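You operate a simulated robot arm through the tools that you are given. There is no shell and no other tool.

Carry out the task below with a simulated robot arm. There is one attempt and no reset: what you move stays moved.

## Task
Check that the tall lamp lights, switch it off, refit the shade and slide the lamp toward the wall.
Fine: slide it about 17 cm.
Where things are to end (x, y in the base frame): tall lamp within 35 mm of [600, -780].

Only the result counts: the job must be done as asked and must still hold three seconds after the hand-in. Knocking over, shifting, dropping, spilling or breaking anything else fails it.

## Robot
A 6-joint arm with a two-finger gripper, fixed in place. Base frame: the origin is on the floor under the middle of its stand, x ahead of it, y to its left, z up; the work surface is at about z = 600. Lengths are in mm, angles in rad, forces in N, time in s.
It reaches about 1417 mm from its shoulder. Its first joint turns from -2.897 to 2.897 rad. Payload 3.43 kg.
The tool frame sits at the grasp point between the pads (the TCP): z along the fingers, y along the line on which they close. The tips reach 20 mm beyond it. The gripper opens to 190 mm; its body begins 248 mm behind the TCP.
Orientation is that of the tool frame in the base frame, as a unit quaternion [w, x, y, z]. With the fingers straight down and closing along the base's y, the tool's x points along the base's -x, its y along +y and its z along -z.

## Interface
- The arm moves only by the tool apply_moves. Its argument "increments" is one flat list of numbers, 7 for each row, row after row: the finger opening in mm, from 0 to 190, then the shift along the tool's x, y, z in units of 30 mm (1.0 is 30 mm), then the turn, a rotation vector about the tool's x, y, z in units of 6 degrees (1.0 is 6 degrees). In form: [claw, tx, ty, tz, ax, ay, az, claw, tx, ty, tz, ax, ay, az, ...]. A call has 1 to 20 rows; each row shifts and turns the commanded pose from where the row before left it, along the tool's axes as they then stand. A call with a number of a shift or a turn outside -1 to 1 is refused whole. Rows are played at 5 a second. More than 50 mm and 0.15 rad between two rows, or a gripper value outside its range, and nothing of the call is played. A pose out of reach is approached as far as the arm can. The call stops where the force on the tool passes 40 N (or 10 N more than at its start, if that is more) or the arm is blocked; 0.2 s more then pass. Each finger travels about 153 mm/s and halts on what it meets, pressing with about 27 N; the grip force reading is that of the motor and also rises with nothing between the fingers. The clock runs only during rows and for 0.2 s after the last one: add rows that do not move to give the fingers time. The reply holds the time, the measured pose of the TCP, the force on the tool along the base axes, the opening and the grip force, in the units named above and with some noise, with the torque about the TCP (base axes, N m) and any sound that the robot's microphone picked up.
- Cameras (640 x 400 px; columns grow to the right, rows downward): "scene" is fixed at [222.5, -650.9, 1316.2]; the picture's right is [0.24, -0.97, 0.00], its down [-0.11, -0.03, -0.99] and it looks along [0.96, 0.24, -0.12] (base axes); focal length 214 px, centre (320, 200). "wrist" rides on the gripper at [70, -8, -288] in the tool frame; the picture's right is [0.12, 0.99, 0.00], its down [-0.96, 0.12, -0.25] and it looks along [-0.25, 0.03, 0.97] (tool axes); focal length 261 px, centre (320, 200). There is no depth. A picture from a camera that has moved, and an enlarged one, comes with that camera's place and axes in the base frame and with its lens.
- camera(camera): a new picture of that camera. The clock stands still meanwhile.
- slide_trunk(by): moves the trunk up (or, below 0, down) by that many mm; the arm rides with it, the base frame stays. It gives what a move gives, with no picture.
- inspect(camera, box): a new picture of the part [left, top, right, bottom] of that camera's present view, enlarged. The clock stands still meanwhile.
- hand_in(): hands the job in; it is judged then, once.

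Nothing tells you positions but the pictures and the camera data. Unless the task says otherwise, let go and move clear before handing in.

The tools are called after "Emit:" as a command line: name --argument value ..., lists and objects as JSON in quotes. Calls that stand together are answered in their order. apply_moves: Moves the arm, as the interface text tells. Its arguments: {"type":"object","properties":{"increments":{"type":"array"}},"required":["increments"]} The other tools are called the same way: slide_trunk (by) moves the trunk up or down; camera (camera) takes a picture; inspect (camera, box) takes an enlarged picture of a part of a camera's view; hand_in () hands the job in.

At the start:

```text
time: 0.0
tool_pos: [413.2, -623.3, 1279.9]
tcp_rot: [0.001, 0.0, 1.0, 0.0]
force: [0.8, -0.6, -0.3]
wrist_torque: [0.01, 0.01, 0.01]
grip_width: 189.8
grasp_force: 0.0
trunk travel left (down, up): [-200.0, 240.0]
```

scene: 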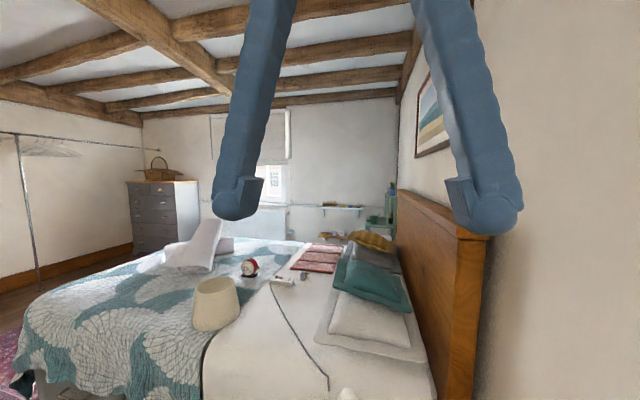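
wrist: 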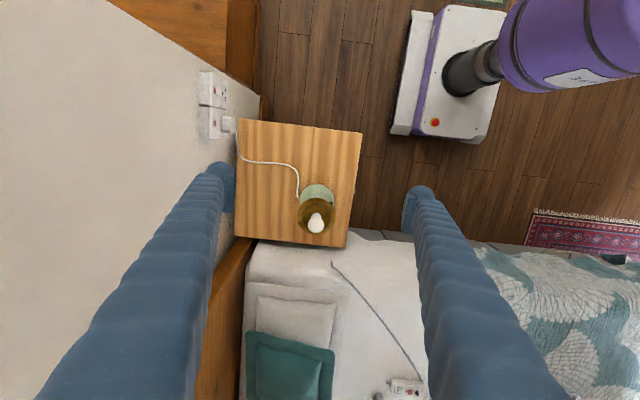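

I see a nightstand by the wall with a bare-bulb lamp whose cord runs to a wall socket, and a cream shade lying on the bed. I'll look closer before moving anything.

Emit:
inspect --camera "wrist" --box '[190, 60, 390, 260]'

Emit:
inspect --camera "scene" --box '[160, 200, 480, 400]'

Emit:
inspect --camera "wrist" --box '[220, 220, 460, 400]'

```text
2.00 times, centred on (290, 160) of wrist
camera zoom: at [343.0, -632.1, 1566.0], right [-0.12, 0.99, 0.0], down [0.96, 0.12, 0.25], along [0.25, 0.03, -0.97], focal length 521 px, centre (380, 280)
```

zoom: 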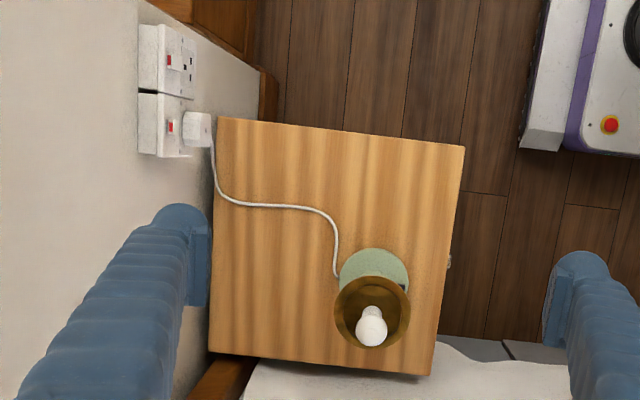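

```text
2.00 times, centred on (320, 300) of scene
camera zoom: at [222.5, -650.9, 1316.2], right [0.24, -0.97, 0.0], down [-0.11, -0.03, -0.99], along [0.96, 0.24, -0.12], focal length 429 px, centre (320, 0)
```

zoom: 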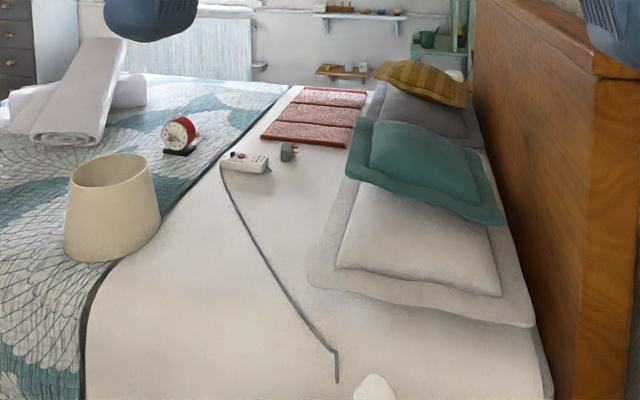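

```text
2.22 times, centred on (340, 310) of wrist
camera zoom: at [343.0, -632.1, 1566.0], right [-0.12, 0.99, 0.0], down [0.96, 0.12, 0.25], along [0.25, 0.03, -0.97], focal length 579 px, centre (276, -44)
```

zoom: 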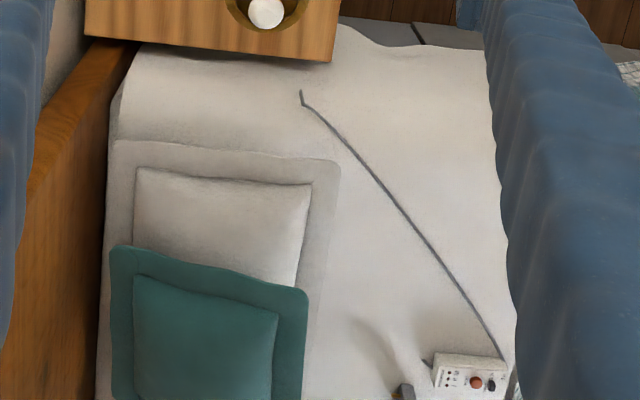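

The lamp stands near (592, -613) on the nightstand with its bulb top at about z = 890. The shade is on the bed. I'll tilt the gripper to see the lamp and its switch from the side.

Emit:
apply_moves --increments '[190, 0, 0, 0, 0, -1, 0, 190, 0, 0, 0, 0, -1, 0, 190, 0, 0, 0, 0, -1, 0, 190, 0, 0, 0, 0, -1, 0, 190, 0, 0, 0, 0, -1, 0, 190, 0, 0, 0, 0, -1, 0, 190, 0, 0, 0, 0, -1, 0, 190, 1, 0, 1, 0, 0, 0, 190, 1, 0, 1, 0, 0, 0, 190, 1, 0, 1, 0, 0, 0, 190, 1, 0, 1, 0, 0, 0]'

Emit:
camera --camera "wrist"

Emit:
camera --camera "scene"

```text
time: 2.4
tool_pos: [403.8, -625.0, 1109.4]
tcp_rot: [0.358, 0.0, 0.934, -0.001]
force: [0.7, -0.3, -0.1]
wrist_torque: [-0.01, 0.0, 0.04]
grip_width: 190.1
grasp_force: 0.1
trunk travel left (down, up): [-200.0, 240.0]
```

```text
taken
camera wrist: at [158.4, -633.0, 1276.4], right [-0.09, 0.99, -0.08], down [0.55, 0.12, 0.83], along [0.83, 0.03, -0.56], focal length 261 px, centre (320, 200)
```

wrist: 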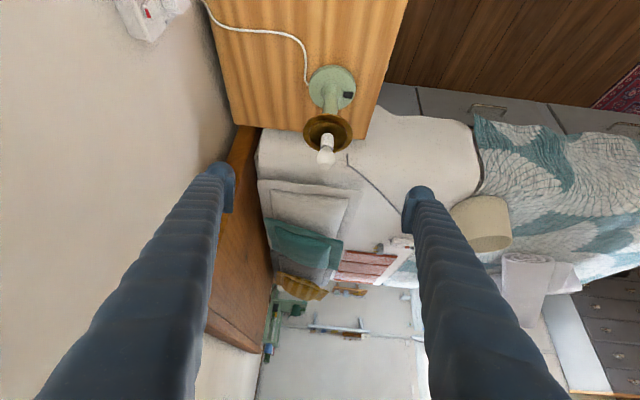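

```text
taken
```

scene: 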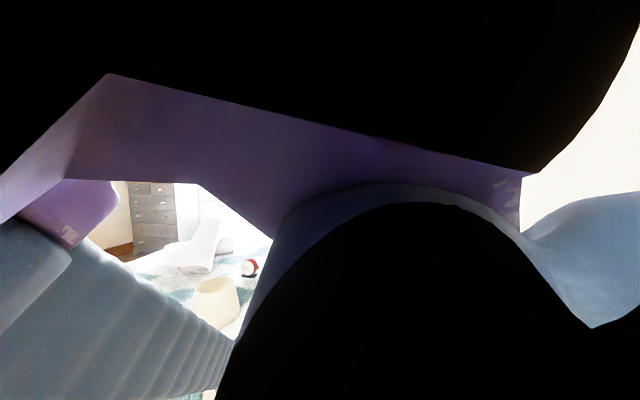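

The lamp has a green base with a dark button on it. I'll zoom in.

Emit:
inspect --camera "wrist" --box '[270, 40, 390, 180]'

Emit:
inspect --camera "wrist" --box '[100, 0, 260, 100]'

Emit:
inspect --camera "wrist" --box '[360, 160, 560, 300]'

```text
2.86 times, centred on (330, 110) of wrist
camera zoom: at [158.4, -633.0, 1276.4], right [-0.09, 0.99, -0.08], down [0.55, 0.12, 0.83], along [0.83, 0.03, -0.56], focal length 745 px, centre (291, 457)
```

zoom: 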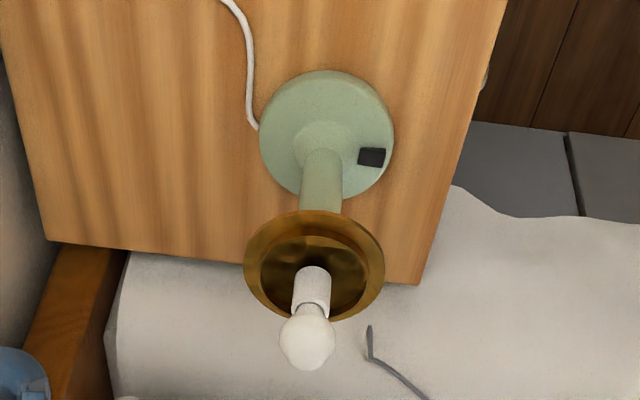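

```text
4.00 times, centred on (180, 50) of wrist
camera zoom: at [158.4, -633.0, 1276.4], right [-0.09, 0.99, -0.08], down [0.55, 0.12, 0.83], along [0.83, 0.03, -0.56], focal length 1043 px, centre (880, 800)
```

zoom: 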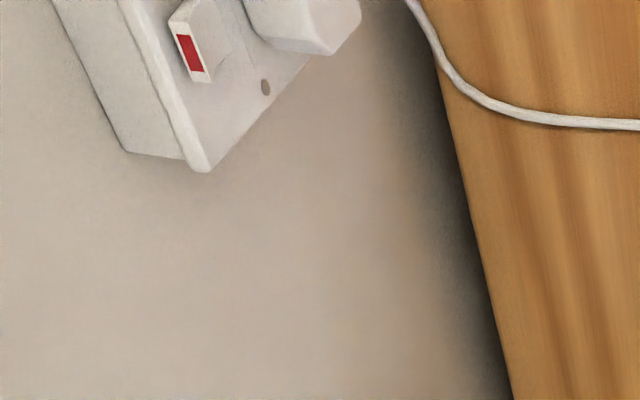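

```text
2.86 times, centred on (460, 230) of wrist
camera zoom: at [158.4, -633.0, 1276.4], right [-0.09, 0.99, -0.08], down [0.55, 0.12, 0.83], along [0.83, 0.03, -0.56], focal length 745 px, centre (-80, 114)
```

zoom: 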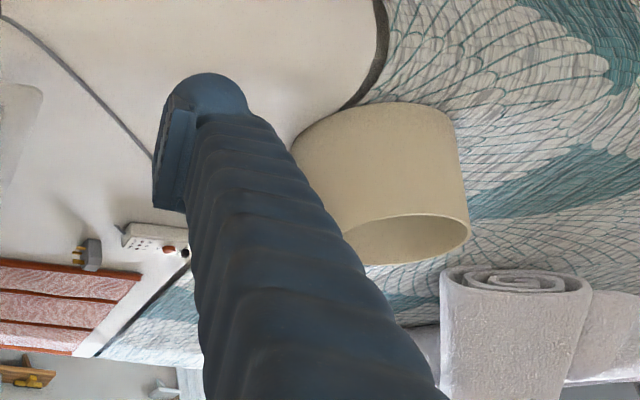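

The lamp's button is on the base disc at about (598, -569, 625), under the overhang of the brass cup. I'll close the fingers and come round to the robot's side, tilted 30°, for a closer look at the button and the fingertips.

Emit:
apply_moves --increments '[0, 0, 0, 0, 0, 1, 0, 0, 0, 0, 0, 0, 1, 0, 0, 0, 0, 0, 0, 1, 0, 0, 0, 0, 0, 0, 1, 0, 0, 0, 0, 0, 0, 1, 0, 0, 0, 0, 0, 0, 1, 0, 0, 0, 0, 0, 0, 1, 0, 0, 0, 0, 0, 1, 0, 0, 0, 0, 0, 0, 1, 0, 0, 0, 0, 0, 0, 1, 0, 0, 0, 0, 0, 0, 1, 0, 0, 0, 0, 0, 0, 1, 0, 0, 0, -0.924, 0.903, 0.078, 0, 0, 0, 0, -0.924, 0.903, 0.078, 0, 0, 0, 0, -0.924, 0.903, 0.078, 0, 0, 0, 0, -0.924, 0.903, 0.078, 0, 0, 0, 0, -0.924, 0.903, 0.078, 0, 0, 0, 0, -0.924, 0.903, 0.078, 0, 0, 0, 0, -0.924, 0.903, 0.078, 0, 0, 0]'

Emit:
camera --camera "wrist"

Emit:
camera --camera "scene"

```text
time: 6.4
tool_pos: [599.6, -465.9, 999.2]
tcp_rot: [-0.001, 0.0, 0.966, -0.259]
force: [0.4, -0.3, 0.6]
wrist_torque: [-0.02, 0.03, -0.05]
grip_width: 0.0
grasp_force: 27.6
trunk travel left (down, up): [-200.0, 240.0]
```

```text
taken
camera wrist: at [529.2, -330.0, 1252.9], right [-0.12, 0.86, -0.5], down [0.96, 0.22, 0.16], along [0.24, -0.46, -0.85], focal length 261 px, centre (320, 200)
```

wrist: 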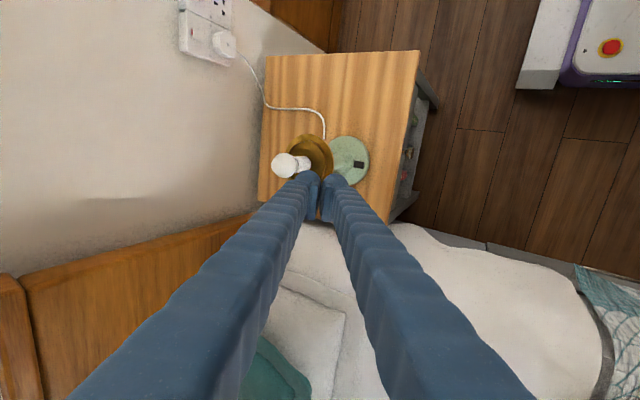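

```text
taken
```

scene: 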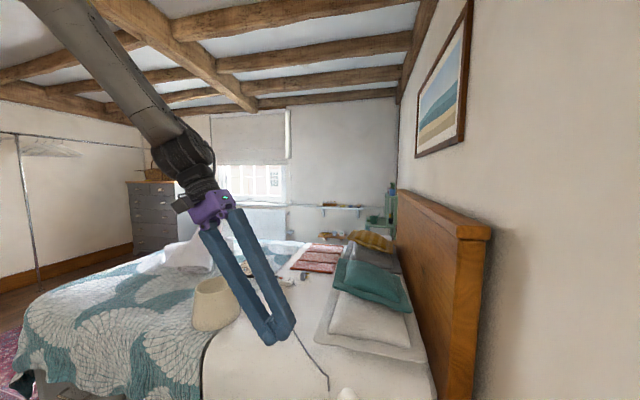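

Emit:
inspect --camera "wrist" --box '[250, 110, 410, 230]'

Emit:
inspect --camera "scene" --box '[180, 180, 320, 360]'

Emit:
inspect --camera "wrist" --box '[160, 0, 280, 80]'

```text
3.33 times, centred on (330, 170) of wrist
camera zoom: at [529.2, -330.0, 1252.9], right [-0.12, 0.86, -0.5], down [0.96, 0.22, 0.16], along [0.24, -0.46, -0.85], focal length 869 px, centre (287, 300)
```

zoom: 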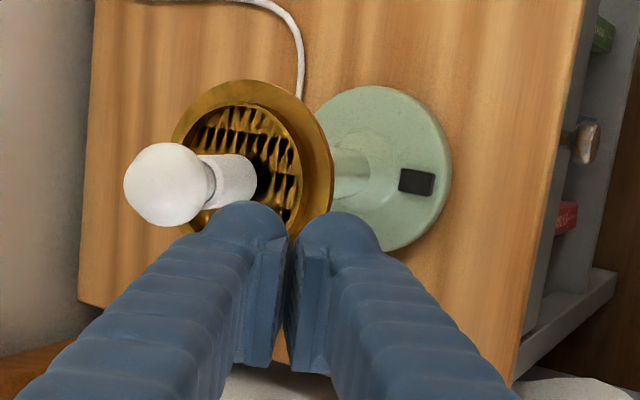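

```text
2.22 times, centred on (250, 270) of scene
camera zoom: at [222.5, -650.9, 1316.2], right [0.24, -0.97, 0.0], down [-0.11, -0.03, -0.99], along [0.96, 0.24, -0.12], focal length 477 px, centre (476, 44)
```

zoom: 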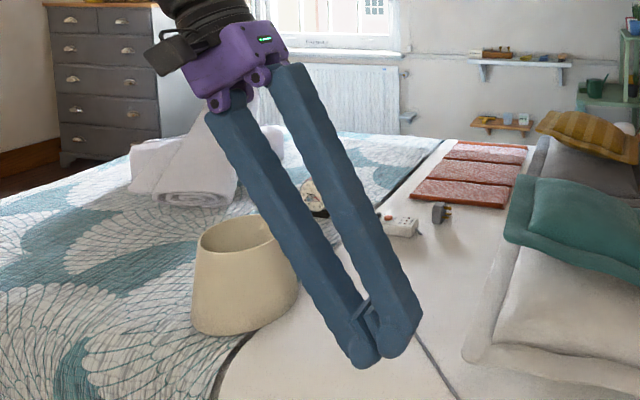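

```text
5.00 times, centred on (220, 40) of wrist
camera zoom: at [529.2, -330.0, 1252.9], right [-0.12, 0.86, -0.5], down [0.96, 0.22, 0.16], along [0.24, -0.46, -0.85], focal length 1303 px, centre (820, 1000)
```

zoom: 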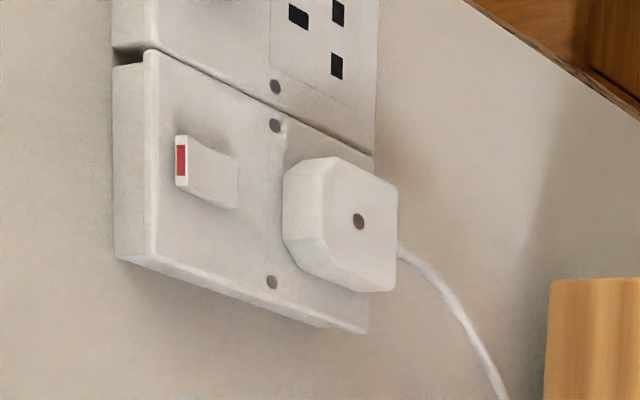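

The button is a raised rocker about 25 x 19 mm at around (594, -570). I'll turn the hand 90° about its own axis and part the fingers a little, so that one fingertip can press it from the robot's side beneath the cup.

Emit:
apply_moves --increments '[80, 0, 0, 0, 0, 0, 1, 80, 0, 0, 0, 0, 0, 1, 80, 0, 0, 0, 0, 0, 1, 80, 0, 0, 0, 0, 0, 1, 80, 0, 0, 0, 0, 0, 1, 80, 0, 0, 0, 0, 0, 1, 80, 0, 0, 0, 0, 0, 1, 80, 0, 0, 0, 0, 0, 1, 80, 0, 0, 0, 0, 0, 1, 80, 0, 0, 0, 0, 0, 1, 80, 0, 0, 0, 0, 0, 1, 80, 0, 0, 0, 0, 0, 1, 80, 0, 0, 0, 0, 0, 1, 80, 0, 0, 0, 0, 0, 1, 80, 0, 0, 0, 0, 0, 1]'

Emit:
camera --camera "wrist"

Emit:
camera --camera "scene"

```text
time: 9.6
tool_pos: [599.2, -466.6, 1000.3]
tcp_rot: [0.183, 0.683, 0.682, -0.183]
force: [0.8, -0.7, 0.3]
wrist_torque: [-0.03, 0.01, -0.01]
grip_width: 79.8
grasp_force: 0.0
trunk travel left (down, up): [-200.0, 240.0]
```

```text
taken
camera wrist: at [590.3, -262.6, 1214.3], right [0.99, 0.1, -0.06], down [0.11, -0.71, 0.7], along [0.03, -0.7, -0.72], focal length 261 px, centre (320, 200)
```

wrist: 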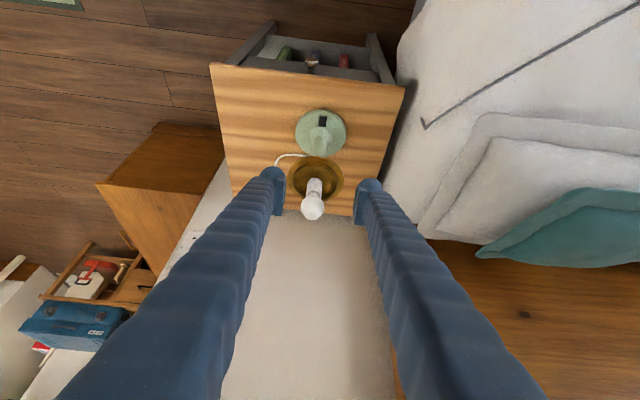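

```text
taken
```

scene: 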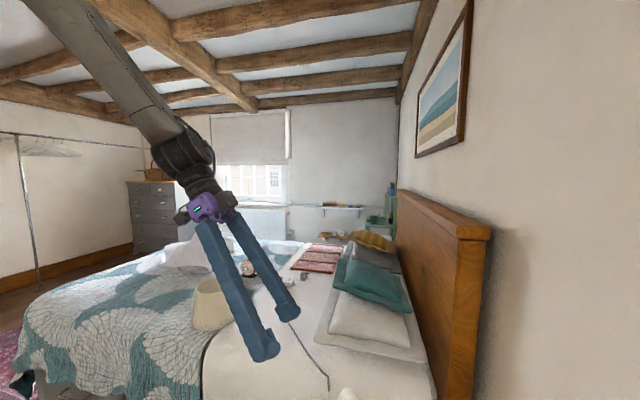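

Emit:
inspect --camera "wrist" --box '[240, 80, 400, 240]'

Emit:
inspect --camera "scene" --box '[200, 200, 320, 370]'

```text
2.50 times, centred on (320, 160) of wrist
camera zoom: at [590.3, -262.6, 1214.3], right [0.99, 0.1, -0.06], down [0.11, -0.71, 0.7], along [0.03, -0.7, -0.72], focal length 652 px, centre (320, 300)
```

zoom: 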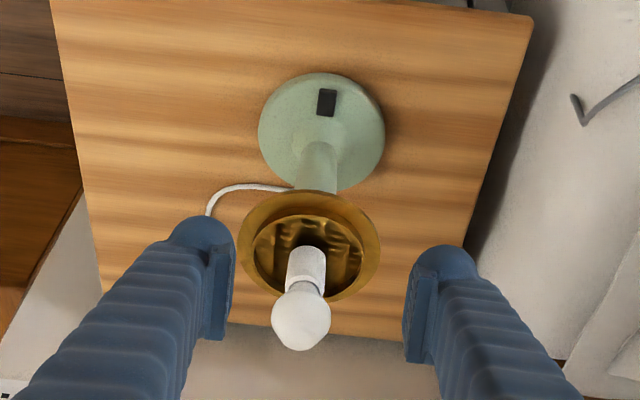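

```text
2.35 times, centred on (260, 285) of scene
camera zoom: at [222.5, -650.9, 1316.2], right [0.24, -0.97, 0.0], down [-0.11, -0.03, -0.99], along [0.96, 0.24, -0.12], focal length 505 px, centre (461, 0)
```

zoom: 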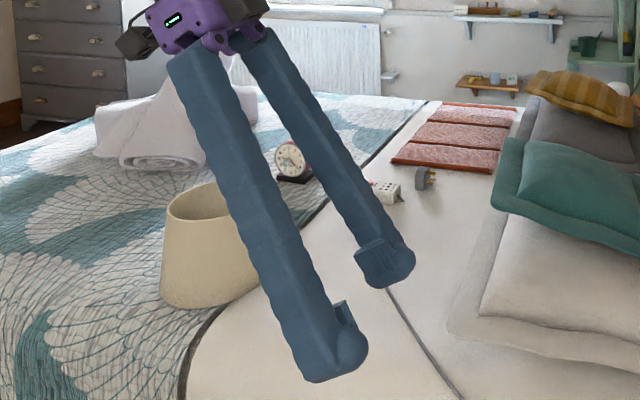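

The button is at about (593, -571, 625) and the lamp axis at about (592, -610), with the cup rim near z = 800. I'll bring the right fingertip down along the tilted line to just short of the button.

Emit:
apply_moves --increments '[80, 0.396, -0.305, 0.981, 0, 0, 0, 80, 0.396, -0.305, 0.981, 0, 0, 0, 80, 0.396, -0.305, 0.981, 0, 0, 0, 80, 0.396, -0.305, 0.981, 0, 0, 0, 80, 0.396, -0.305, 0.981, 0, 0, 0, 80, 0.396, -0.305, 0.981, 0, 0, 0, 80, 0.396, -0.305, 0.981, 0, 0, 0, 80, 0, 0, 0.8, 0, 0, 0, 80, 0, 0, 0.8, 0, 0, 0, 80, 0, 0, 0.8, 0, 0, 0, 80, 0, 0, 0.8, 0, 0, 0]'

Emit:
camera --camera "wrist"

Emit:
inspect --camera "scene" --box '[220, 240, 480, 400]'

```text
time: 12.0
tool_pos: [533.4, -546.8, 696.8]
tcp_rot: [0.182, 0.684, 0.682, -0.184]
force: [0.3, -0.6, -0.6]
wrist_torque: [-0.03, -0.01, 0.02]
grip_width: 80.0
grasp_force: 0.1
trunk travel left (down, up): [-200.0, 240.0]
```

```text
taken
camera wrist: at [525.0, -341.1, 910.5], right [0.99, 0.1, -0.06], down [0.12, -0.71, 0.7], along [0.03, -0.7, -0.72], focal length 261 px, centre (320, 200)
```

wrist: 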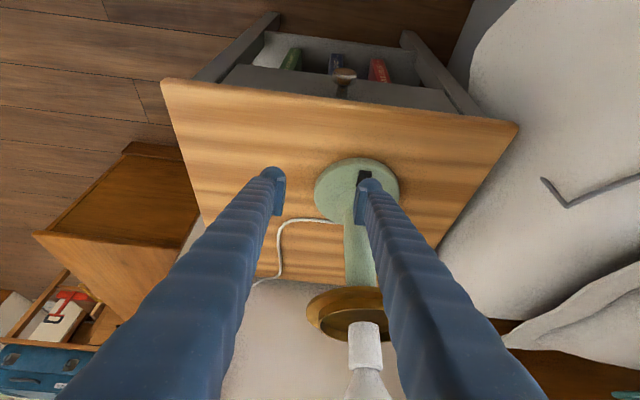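

```text
2.46 times, centred on (350, 320) of scene
camera zoom: at [222.5, -650.9, 1316.2], right [0.24, -0.97, 0.0], down [-0.11, -0.03, -0.99], along [0.96, 0.24, -0.12], focal length 528 px, centre (246, -95)
```

zoom: 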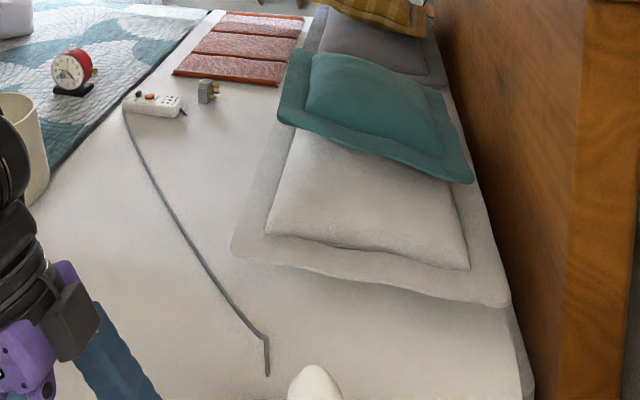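

Emit:
inspect --camera "wrist" --box '[290, 130, 430, 230]'

```text
4.00 times, centred on (360, 180) of wrist
camera zoom: at [525.0, -341.1, 910.5], right [0.99, 0.1, -0.06], down [0.12, -0.71, 0.7], along [0.03, -0.7, -0.72], focal length 1043 px, centre (160, 280)
```

zoom: 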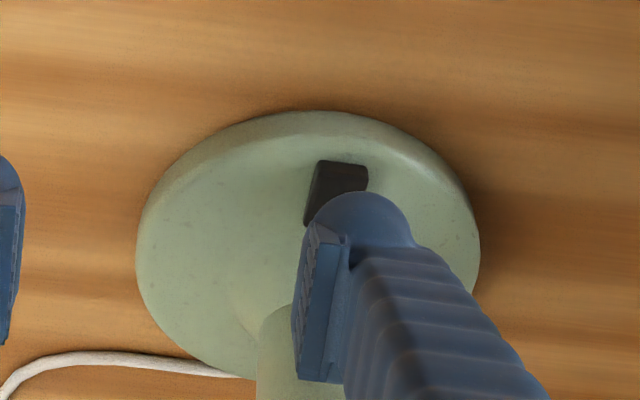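

The right fingertip is lined up with the button in x, with the button at about (594, -570). I'll go on along the tool axis, then lower gently.

Emit:
apply_moves --increments '[80, 0, 0, 0.75, 0, 0, 0, 80, 0, 0, 0.75, 0, 0, 0, 80, 0, 0, 0, 0, 0, 0]'

Emit:
inspect --camera "wrist" --box '[290, 130, 430, 230]'

```text
time: 12.8
tool_pos: [533.6, -568.9, 658.5]
tcp_rot: [0.182, 0.683, 0.683, -0.184]
force: [-0.4, -0.5, 0.5]
wrist_torque: [0.04, 0.0, 0.02]
grip_width: 80.0
grasp_force: 0.1
trunk travel left (down, up): [-200.0, 240.0]
```

```text
4.00 times, centred on (360, 180) of wrist
camera zoom: at [525.3, -364.1, 871.4], right [0.99, 0.1, -0.06], down [0.12, -0.71, 0.69], along [0.03, -0.7, -0.72], focal length 1043 px, centre (160, 280)
```

zoom: 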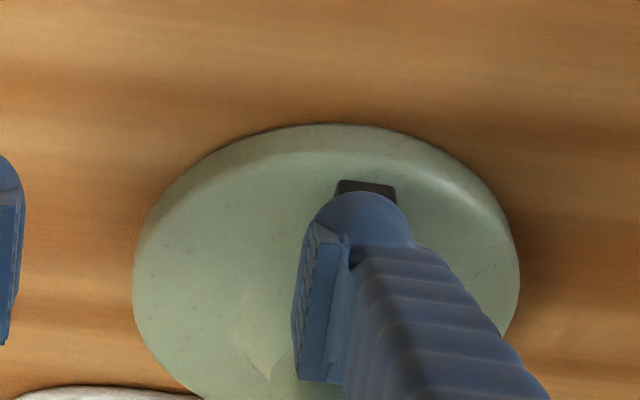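

The fingertip now hides the button, so it is above it. I'll lower in 2 mm steps and watch the force.

Emit:
apply_moves --increments '[80, 0.033, 0, 0.058, 0, 0, 0, 80, 0.033, 0, 0.058, 0, 0, 0, 80, 0.033, 0, 0.058, 0, 0, 0, 80, 0.033, 0, 0.058, 0, 0, 0, 80, 0.033, 0, 0.058, 0, 0, 0]'

Emit:
inspect --camera "wrist" --box '[290, 130, 430, 230]'

```text
time: 14.1
tool_pos: [535.8, -566.2, 652.6]
tcp_rot: [0.184, 0.683, 0.683, -0.183]
force: [-4.7, 11.3, 19.6]
wrist_torque: [0.28, -0.91, 0.62]
grip_width: 78.6
grasp_force: 0.2
trunk travel left (down, up): [-200.0, 240.0]
heard: click
stopped in row 5: the force on the tool passed its limit at 42 N (the readings are from after the stop); the commanded pose is now the measured one
```

```text
4.00 times, centred on (360, 180) of wrist
camera zoom: at [525.8, -362.5, 865.5], right [0.99, 0.1, -0.06], down [0.11, -0.71, 0.7], along [0.03, -0.7, -0.71], focal length 1043 px, centre (160, 280)
```

zoom: 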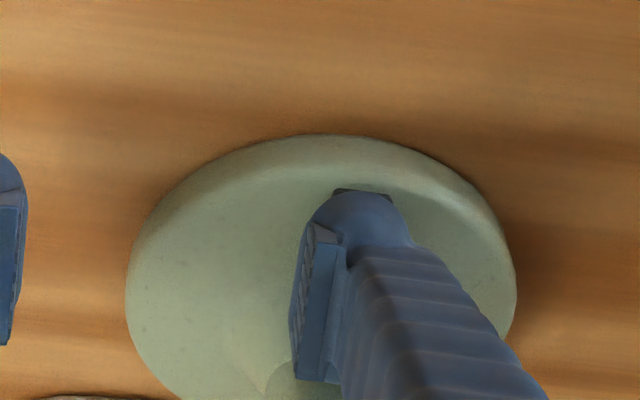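

A click was heard. I'll back off and see whether the bulb is lit.

Emit:
apply_moves --increments '[80, -0.1, 0, -0.3, 0, 0, 0, 80, 0, 0, -0.8, 0, 0, 0, 80, 0, 0, 0, 0, 0, 0]'

Emit:
camera --camera "wrist"

Emit:
camera --camera "scene"

Emit:
inspect --camera "scene" --box '[300, 350, 400, 400]'

```text
time: 14.9
tool_pos: [536.9, -555.0, 679.7]
tcp_rot: [0.183, 0.683, 0.683, -0.184]
force: [-0.7, 0.2, 0.7]
wrist_torque: [-0.03, 0.0, 0.01]
grip_width: 80.0
grasp_force: 0.0
trunk travel left (down, up): [-200.0, 240.0]
```

```text
taken
camera wrist: at [526.6, -349.7, 894.4], right [0.99, 0.1, -0.06], down [0.12, -0.71, 0.7], along [0.03, -0.7, -0.72], focal length 261 px, centre (320, 200)
```

wrist: 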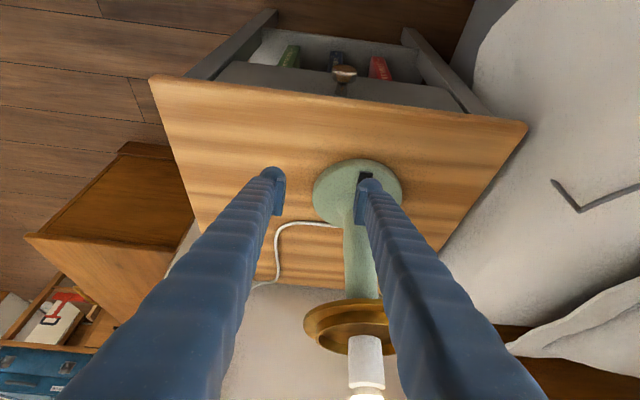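

```text
taken
```

scene: 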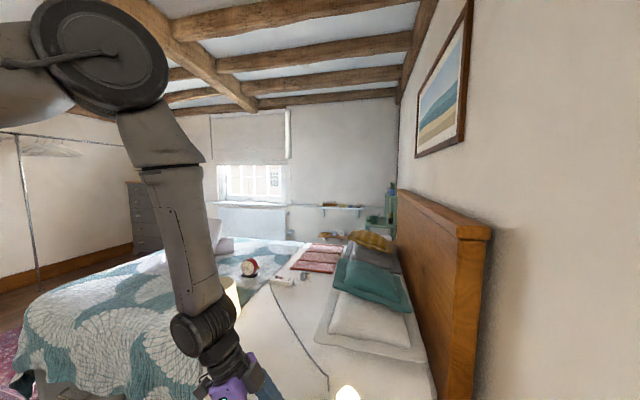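

```text
6.40 times, centred on (350, 375) of scene
camera zoom: at [222.5, -650.9, 1316.2], right [0.24, -0.97, 0.0], down [-0.11, -0.03, -0.99], along [0.96, 0.24, -0.12], focal length 1373 px, centre (128, -920)
```

zoom: 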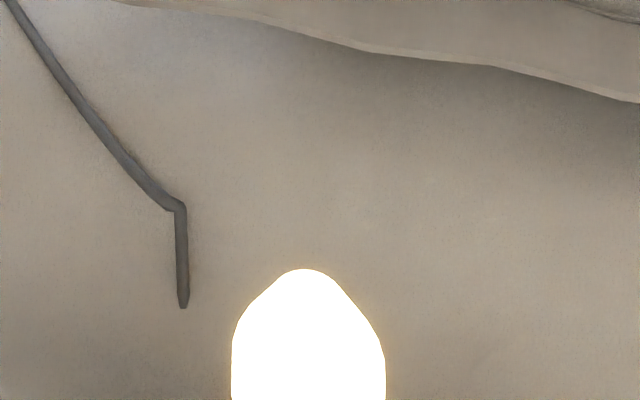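

The bulb is lit, so the lamp works. I'll press the same button again to switch it off.

Emit:
apply_moves --increments '[80, -0.06, -0.067, 0.83, 0, 0, 0, 80, 0, 0, 0, 0, 0, 0, 80, 0.033, 0, 0.058, 0, 0, 0, 80, 0.033, 0, 0.058, 0, 0, 0, 80, 0.033, 0, 0.058, 0, 0, 0, 80, 0.033, 0, 0.058, 0, 0, 0, 80, 0.033, 0, 0.058, 0, 0, 0]'

Emit:
inspect --camera "scene" --box '[300, 350, 400, 400]'

```text
time: 16.5
tool_pos: [534.2, -569.4, 651.9]
tcp_rot: [0.186, 0.683, 0.683, -0.183]
force: [-3.7, 6.6, 25.3]
wrist_torque: [0.25, -1.13, 0.42]
grip_width: 79.1
grasp_force: 0.1
trunk travel left (down, up): [-200.0, 240.0]
```

```text
6.40 times, centred on (350, 375) of scene
camera zoom: at [222.5, -650.9, 1316.2], right [0.24, -0.97, 0.0], down [-0.11, -0.03, -0.99], along [0.96, 0.24, -0.12], focal length 1373 px, centre (128, -920)
```

zoom: 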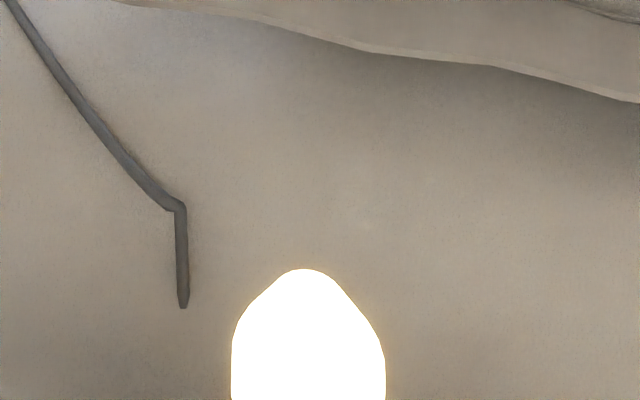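

There is no click yet at about 25 N, so I'll press a little further.

Emit:
apply_moves --increments '[80, 0.017, 0, 0.03, 0, 0, 0, 80, 0.017, 0, 0.03, 0, 0, 0, 80, 0.017, 0, 0.03, 0, 0, 0]'

Emit:
inspect --camera "scene" --box '[300, 350, 400, 400]'

```text
time: 17.1
tool_pos: [535.2, -570.2, 652.5]
tcp_rot: [0.187, 0.683, 0.682, -0.183]
force: [-5.8, 8.2, 18.9]
wrist_torque: [0.18, -0.98, 0.24]
grip_width: 77.8
grasp_force: 0.2
trunk travel left (down, up): [-200.0, 240.0]
heard: click, click
stopped in row 2: the force on the tool passed its limit at 42 N (the readings are from after the stop); the commanded pose is now the measured one
```

```text
6.40 times, centred on (350, 375) of scene
camera zoom: at [222.5, -650.9, 1316.2], right [0.24, -0.97, 0.0], down [-0.11, -0.03, -0.99], along [0.96, 0.24, -0.12], focal length 1373 px, centre (128, -920)
```

zoom: 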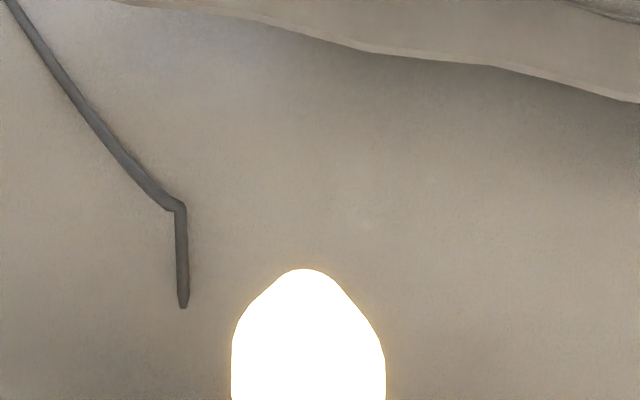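

I heard two clicks, so it switched off and straight back on. I'll release fully, then give one short press with an immediate retreat.

Emit:
apply_moves --increments '[80, -0.117, 0, -0.202, 0, 0, 0, 80, 0, 0, 0, 0, 0, 0, 80, 0.033, 0, 0.058, 0, 0, 0, 80, 0.033, 0, 0.058, 0, 0, 0, 80, 0.033, 0, 0.058, 0, 0, 0, 80, 0.033, 0, 0.058, 0, 0, 0, 80, 0.033, 0, 0.058, 0, 0, 0, 80, 0.017, 0, 0.029, 0, 0, 0, 80, -0.1, 0, -0.173, 0, 0, 0, 80, -0.1, 0, -0.173, 0, 0, 0]'

Emit:
inspect --camera "scene" --box '[300, 350, 400, 400]'

```text
time: 18.7
tool_pos: [535.5, -570.7, 653.2]
tcp_rot: [0.189, 0.682, 0.682, -0.184]
force: [-5.4, 8.9, 20.0]
wrist_torque: [0.2, -0.85, 0.55]
grip_width: 77.6
grasp_force: 0.1
trunk travel left (down, up): [-200.0, 240.0]
heard: click
stopped in row 8: the force on the tool passed its limit at 43 N (the readings are from after the stop); the commanded pose is now the measured one
```

```text
6.40 times, centred on (350, 375) of scene
camera zoom: at [222.5, -650.9, 1316.2], right [0.24, -0.97, 0.0], down [-0.11, -0.03, -0.99], along [0.96, 0.24, -0.12], focal length 1373 px, centre (128, -920)
```

zoom: 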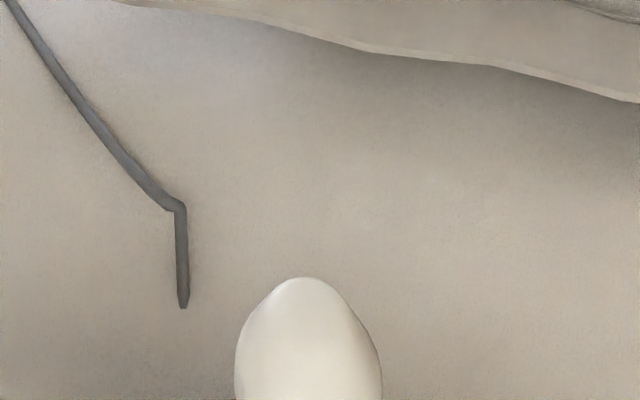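

The bulb is off after a single click. I'll withdraw along the tilted line and check again.

Emit:
apply_moves --increments '[80, -0.1, 0, -0.3, 0, 0, 0, 80, 0, 0, -0.9, 0, 0, 0, 80, 0, 0, -0.9, 0, 0, 0, 80, 0, 0, -0.9, 0, 0, 0, 80, 0, 0, -0.9, 0, 0, 0, 80, 0, 0, -0.9, 0, 0, 0, 80, 0, 0, -1, 0, 0, 0, 80, 0, 0, -1, 0, 0, 0, 80, 0, 0, -1, 0, 0, 0, 80, 0, 0, -1, 0, 0, 0, 80, 0, 0, -1, 0, 0, 0, 80, 0, 0, -1, 0, 0, 0]'

Emit:
camera --camera "wrist"

Emit:
camera --camera "scene"

```text
time: 21.3
tool_pos: [533.7, -408.7, 931.3]
tcp_rot: [0.188, 0.683, 0.682, -0.184]
force: [-0.4, 0.7, 0.0]
wrist_torque: [0.03, -0.04, 0.0]
grip_width: 80.1
grasp_force: 0.0
trunk travel left (down, up): [-200.0, 240.0]
heard: click
```

```text
taken
camera wrist: at [524.7, -203.6, 1144.1], right [0.99, 0.1, -0.06], down [0.11, -0.7, 0.7], along [0.03, -0.7, -0.71], focal length 261 px, centre (320, 200)
```

wrist: 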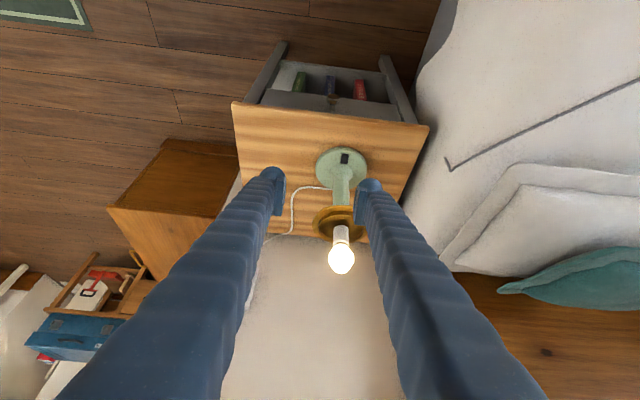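

```text
taken
```

scene: 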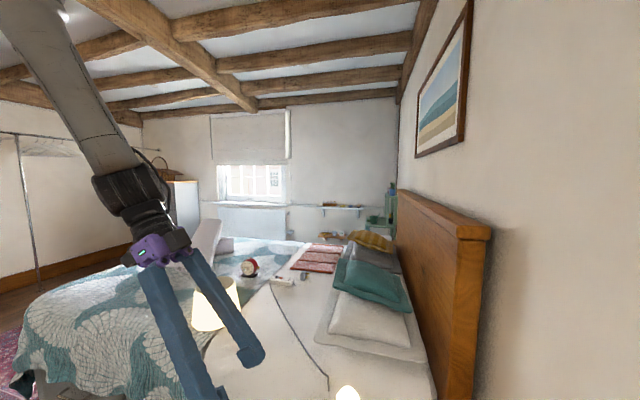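

The bulb is lit again: one more click came as I withdrew. I'll look closely at the button and lamp before trying a cleaner press.

Emit:
inspect --camera "wrist" --box '[300, 135, 380, 205]'

Emit:
inspect --camera "wrist" --box '[220, 90, 440, 290]'

```text
5.71 times, centred on (340, 170) of wrist
camera zoom: at [524.7, -203.6, 1144.1], right [0.99, 0.1, -0.06], down [0.11, -0.7, 0.7], along [0.03, -0.7, -0.71], focal length 1489 px, centre (206, 371)
```

zoom: 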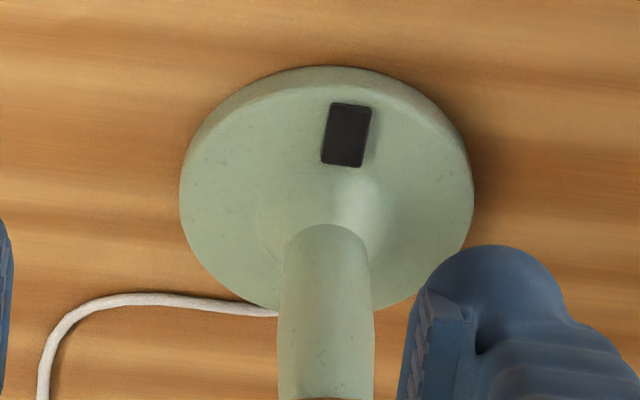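

```text
2.00 times, centred on (330, 190) of wrist
camera zoom: at [524.7, -203.6, 1144.1], right [0.99, 0.1, -0.06], down [0.11, -0.7, 0.7], along [0.03, -0.7, -0.71], focal length 521 px, centre (300, 220)
```

zoom: 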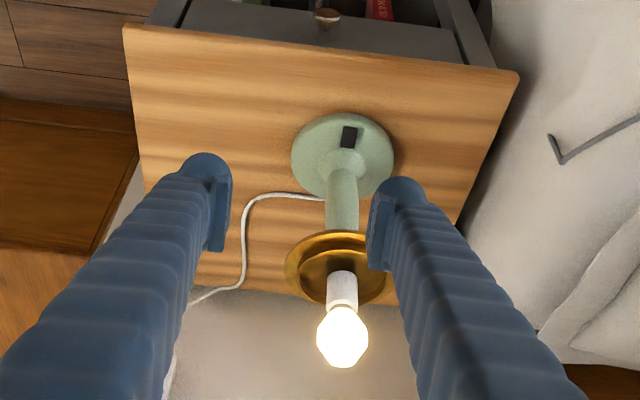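

The finger's inner side was probably rubbing the flared stem, which made the toggle unreliable. I'll re-orient to come in from the -x side, tilted 54°, so that only one fingertip corner meets the button, with the other finger outside the lamp.

Emit:
apply_moves --increments '[80, 0, 0, 0, 0, 0, -1, 80, 0, 0, 0, 0, 0, -1, 80, 0, 0, 0, 0, 0, -1, 80, 0, 0, 0, 0, 0, -1, 80, 0, 0, 0, 0, 0, -1, 80, 0, 0, 0, 0, 0, -1, 80, 0, 0, 0, 0, 0, -1, 80, 0, 0, 0, 0, 0, -1, 80, 0, 0, 0, 0, 0, -1, 80, 0, 0, 0, 0, 0, -1, 80, 0, 0, 0, 0, 0, -1, 80, 0, 0, 0, 0, 0, -1, 80, 0, 0, 0, 0, 0, -1, 80, 0, 0, 0, 0, 0, -1, 80, 0, 0, 0, 0, 0, -1]'

Emit:
apply_moves --increments '[80, 0, 0, 0, -0.85, 0, 0, 80, 0, 0, 0, -0.85, 0, 0, 80, 0, 0, 0, -0.85, 0, 0, 80, 0, 0, 0, -0.85, 0, 0, 80, 0, 0, 0, -0.85, 0, 0, 80, 0, 0, 0, -0.85, 0, 0, 80, 0, 0, 0, 0, -1, 0, 80, 0, 0, 0, 0, -1, 0, 80, 0, 0, 0, 0, -1, 0, 80, 0, 0, 0, 0, -1, 0, 80, 0, 0, 0, 0, -1, 0, 80, 0, 0, 0, 0, -1, 0, 80, 0, 0, 0, 0, -1, 0, 80, 0, 0, 0, 0, -1, 0, 80, 0, 0, 0, 0, -1, 0]'

Emit:
camera --camera "wrist"

```text
time: 24.5
tool_pos: [535.0, -409.7, 933.0]
tcp_rot: [0.001, -0.001, 0.965, -0.262]
force: [-0.3, 0.0, 0.1]
wrist_torque: [0.02, 0.0, -0.01]
grip_width: 79.9
grasp_force: 0.1
trunk travel left (down, up): [-200.0, 240.0]
```

```text
time: 27.7
tool_pos: [545.2, -436.8, 961.3]
tcp_rot: [0.451, 0.002, 0.892, 0.012]
force: [-0.1, -0.5, 0.7]
wrist_torque: [-0.03, 0.01, 0.0]
grip_width: 80.1
grasp_force: 0.1
out of reach, approached as far as the arm can: row 14, 15
trunk travel left (down, up): [-200.0, 240.0]
```

```text
taken
camera wrist: at [271.5, -450.1, 1074.1], right [-0.08, 0.99, -0.07], down [0.37, 0.1, 0.92], along [0.93, 0.05, -0.38], focal length 261 px, centre (320, 200)
```

wrist: 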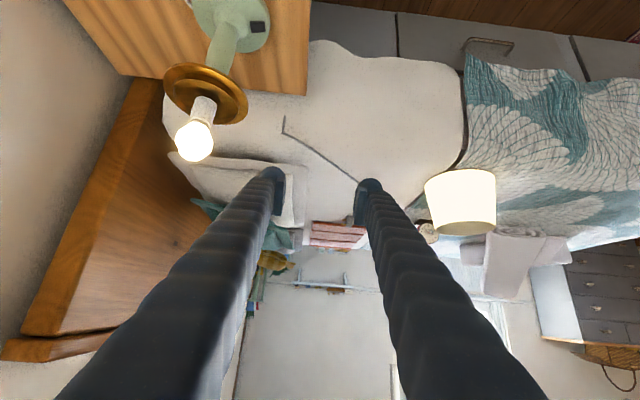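

The last bit of tilt was at the edge of reach here. I'll move outward and lower, toward the pre-press point at about (470, -512, 790), where it should be easier.

Emit:
apply_moves --increments '[80, 0.2, -1, 0, 0, 0, 0, 80, 0.2, -1, 0, 0, 0, 0, 80, 0.7, -0.5, 0.1, 0, 0, 0, 80, 0.8, -0.4, 0.2, 0, 0, 0, 80, 0.8, -0.3, 0.2, 0, 0, 0, 80, 0.8, -0.2, 0.2, 0, 0, 0, 80, 0, 0, 0, 0, 0, 0]'

Emit:
camera --camera "wrist"

Emit:
camera --camera "scene"

```text
time: 29.3
tool_pos: [503.2, -543.7, 866.5]
tcp_rot: [0.453, 0.001, 0.891, 0.007]
force: [0.0, -0.3, 1.1]
wrist_torque: [0.04, -0.03, 0.06]
grip_width: 79.6
grasp_force: 0.0
out of reach, approached as far as the arm can: row 6
trunk travel left (down, up): [-200.0, 240.0]
```

```text
taken
camera wrist: at [227.8, -554.9, 978.7], right [-0.08, 0.99, -0.08], down [0.36, 0.11, 0.93], along [0.93, 0.04, -0.37], focal length 261 px, centre (320, 200)
```

wrist: 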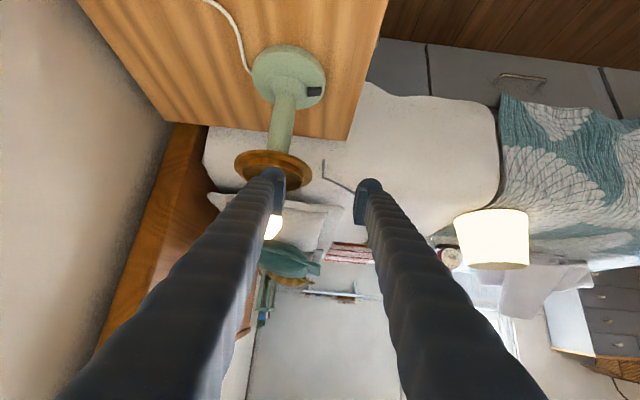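

```text
taken
```

scene: 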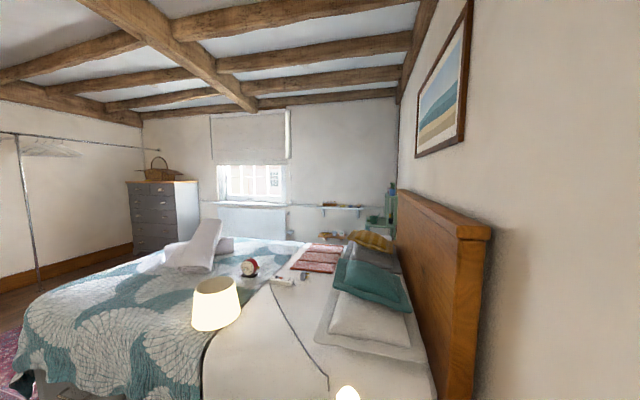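

The arm is near its inner limit at this tilt. I'll ease the tilt to 42°, which still clears the cup, and check where the tool settles.

Emit:
apply_moves --increments '[80, 0, 0.3, -0.3, 0, 1, 0, 80, 0, 0, -0.3, 0, 1, 0, 80, 0, 0, 0, 0, 0, 0, 80, 0, 0, 0, 0, 0, 0]'

Emit:
camera --camera "wrist"

```text
time: 30.3
tool_pos: [487.4, -534.7, 878.6]
tcp_rot: [0.36, 0.001, 0.933, 0.002]
force: [-0.7, 0.5, -0.5]
wrist_torque: [0.04, -0.06, 0.05]
grip_width: 80.0
grasp_force: 0.2
trunk travel left (down, up): [-200.0, 240.0]
```

```text
taken
camera wrist: at [242.1, -544.2, 1043.3], right [-0.09, 0.99, -0.08], down [0.55, 0.11, 0.83], along [0.83, 0.03, -0.55], focal length 261 px, centre (320, 200)
```

wrist: 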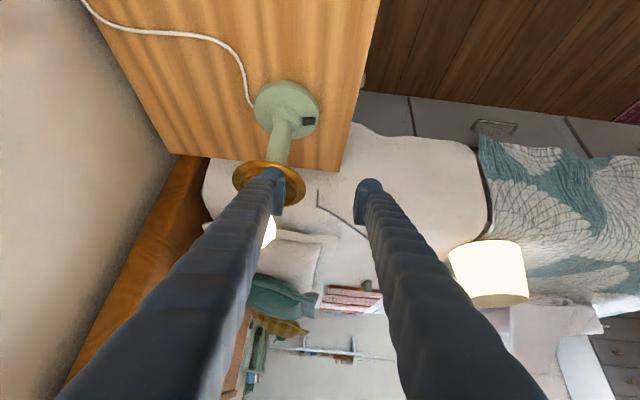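

Tilt is now 42° at (487, -535, 879). I'll shift out to y = -512 and descend clear of the cup.

Emit:
apply_moves --increments '[80, 0, 0.77, 0, 0, 0, 0, 80, 0.667, 0, 0.733, 0, 0, 0, 80, 0.667, 0, 0.733, 0, 0, 0, 80, 0.667, 0, 0.733, 0, 0, 0, 80, 0.667, 0, 0.733, 0, 0, 0, 80, 0, 0, 0, 0, 0, 0]'

Emit:
camera --camera "wrist"

```text
time: 31.7
tool_pos: [496.1, -532.5, 771.6]
tcp_rot: [0.357, 0.0, 0.934, 0.01]
force: [0.2, 0.0, 0.9]
wrist_torque: [0.09, -0.04, 0.04]
grip_width: 80.2
grasp_force: 0.0
out of reach, approached as far as the arm can: row 4, 5
trunk travel left (down, up): [-200.0, 240.0]
```

```text
taken
camera wrist: at [250.4, -545.5, 939.0], right [-0.1, 0.99, -0.06], down [0.55, 0.1, 0.83], along [0.83, 0.05, -0.56], focal length 261 px, centre (320, 200)
```

wrist: 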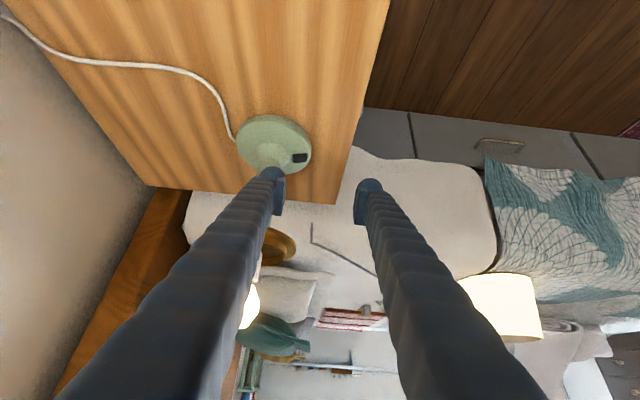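

The arm keeps hitting its inner limit at low height, so I'll lower the trunk 70 mm. That moves the tool straight down, clear of the cup, and gives the arm more room.

Emit:
slide_trunk --by -70

Emit:
camera --camera "wrist"

```text
time: 32.8
tool_pos: [495.3, -531.6, 704.6]
tcp_rot: [0.358, 0.001, 0.934, 0.009]
force: [-0.6, -0.3, 0.0]
wrist_torque: [0.0, 0.02, 0.02]
grip_width: 79.9
grasp_force: 0.1
trunk travel left (down, up): [-130.0, 310.0]
```

```text
taken
camera wrist: at [250.4, -545.0, 869.9], right [-0.1, 0.99, -0.06], down [0.55, 0.1, 0.83], along [0.83, 0.04, -0.56], focal length 261 px, centre (320, 200)
```

wrist: 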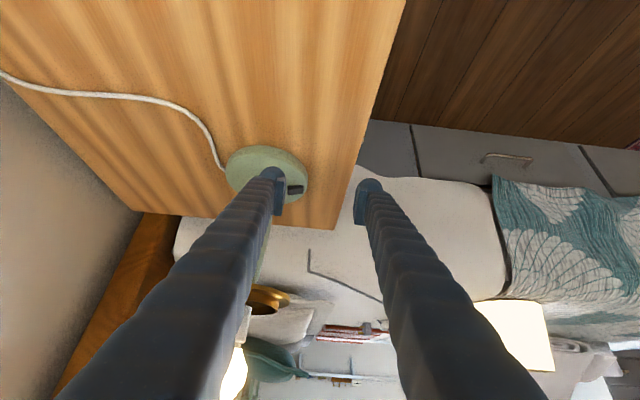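

Emit:
apply_moves --increments '[80, -0.49, 0.67, 0.45, 0, 0, 0, 80, 0, 0, 0, 0, 0, 0]'

Emit:
inspect --camera "wrist" --box '[220, 120, 340, 220]'

```text
time: 33.4
tool_pos: [516.7, -512.8, 705.4]
tcp_rot: [0.356, 0.0, 0.934, 0.014]
force: [1.0, 0.3, 1.0]
wrist_torque: [-0.06, 0.03, -0.04]
grip_width: 80.0
grasp_force: 0.1
trunk travel left (down, up): [-130.0, 310.0]
```

```text
4.00 times, centred on (280, 170) of wrist
camera zoom: at [271.9, -528.9, 872.1], right [-0.1, 0.99, -0.05], down [0.55, 0.1, 0.83], along [0.83, 0.05, -0.56], focal length 1043 px, centre (480, 320)
```

zoom: 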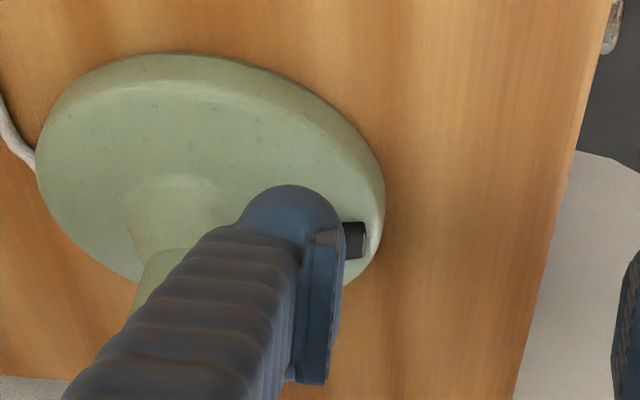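

Emit:
apply_moves --increments '[80, -0.439, 0, 0.773, 0, 0, 0, 80, -0.439, 0, 0.773, 0, 0, 0, 80, -0.439, 0, 0.773, 0, 0, 0, 80, 0, 0, 0, 0, 0, 0]'

Emit:
inspect --camera "wrist" --box '[220, 120, 340, 220]'

Emit:
camera --camera "wrist"

```text
time: 34.4
tool_pos: [591.5, -508.8, 677.1]
tcp_rot: [0.358, 0.001, 0.934, 0.009]
force: [0.3, -0.1, -1.1]
wrist_torque: [0.0, 0.04, 0.02]
grip_width: 79.9
grasp_force: 0.0
trunk travel left (down, up): [-130.0, 310.0]
```

```text
4.00 times, centred on (280, 170) of wrist
camera zoom: at [346.7, -523.5, 844.0], right [-0.1, 0.99, -0.06], down [0.55, 0.1, 0.83], along [0.83, 0.04, -0.56], focal length 1043 px, centre (480, 320)
```

zoom: 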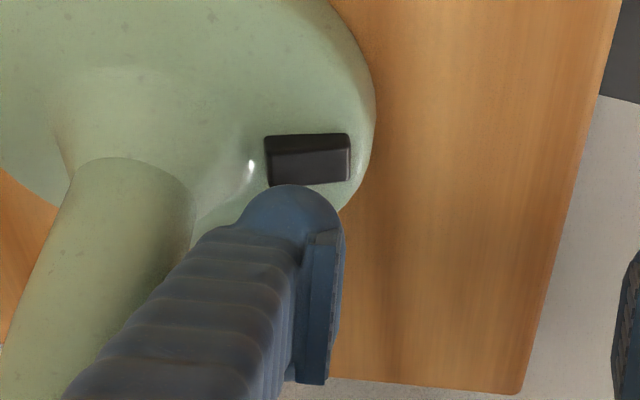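

```text
taken
camera wrist: at [346.7, -523.5, 844.0], right [-0.1, 0.99, -0.06], down [0.55, 0.1, 0.83], along [0.83, 0.04, -0.56], focal length 261 px, centre (320, 200)
```

wrist: 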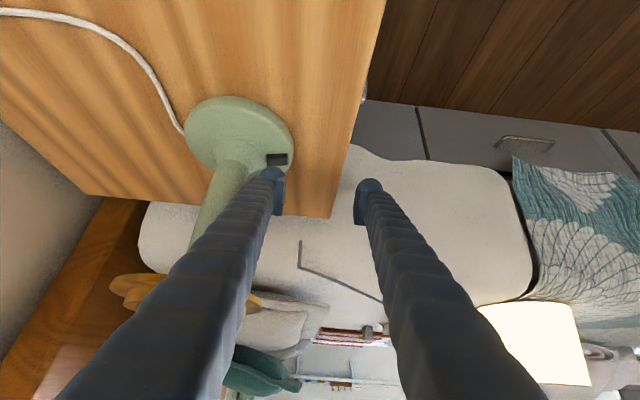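

Now the button is in clear view at about (595, -568, 626), and only the left fingertip is near it. I'll shift 8 mm in +x to centre the tip corner on it and come down to just above.

Emit:
apply_moves --increments '[80, 0.113, 0, 0.526, 0, 0, 0, 80, 0, 0, 0, 0, 0, 0]'

Emit:
inspect --camera "wrist" --box '[220, 120, 340, 220]'

```text
time: 35.0
tool_pos: [600.5, -510.6, 664.1]
tcp_rot: [0.358, 0.001, 0.934, 0.009]
force: [0.1, -1.1, -0.4]
wrist_torque: [0.02, 0.02, 0.02]
grip_width: 79.9
grasp_force: 0.0
trunk travel left (down, up): [-130.0, 310.0]
```

```text
4.00 times, centred on (280, 170) of wrist
camera zoom: at [354.9, -523.5, 830.0], right [-0.1, 0.99, -0.06], down [0.55, 0.1, 0.83], along [0.83, 0.05, -0.56], focal length 1043 px, centre (480, 320)
```

zoom: 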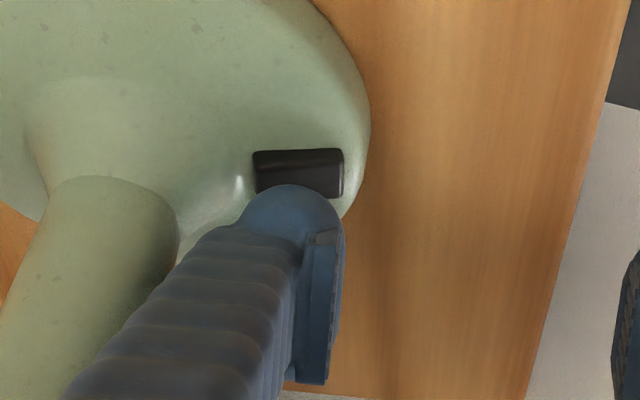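

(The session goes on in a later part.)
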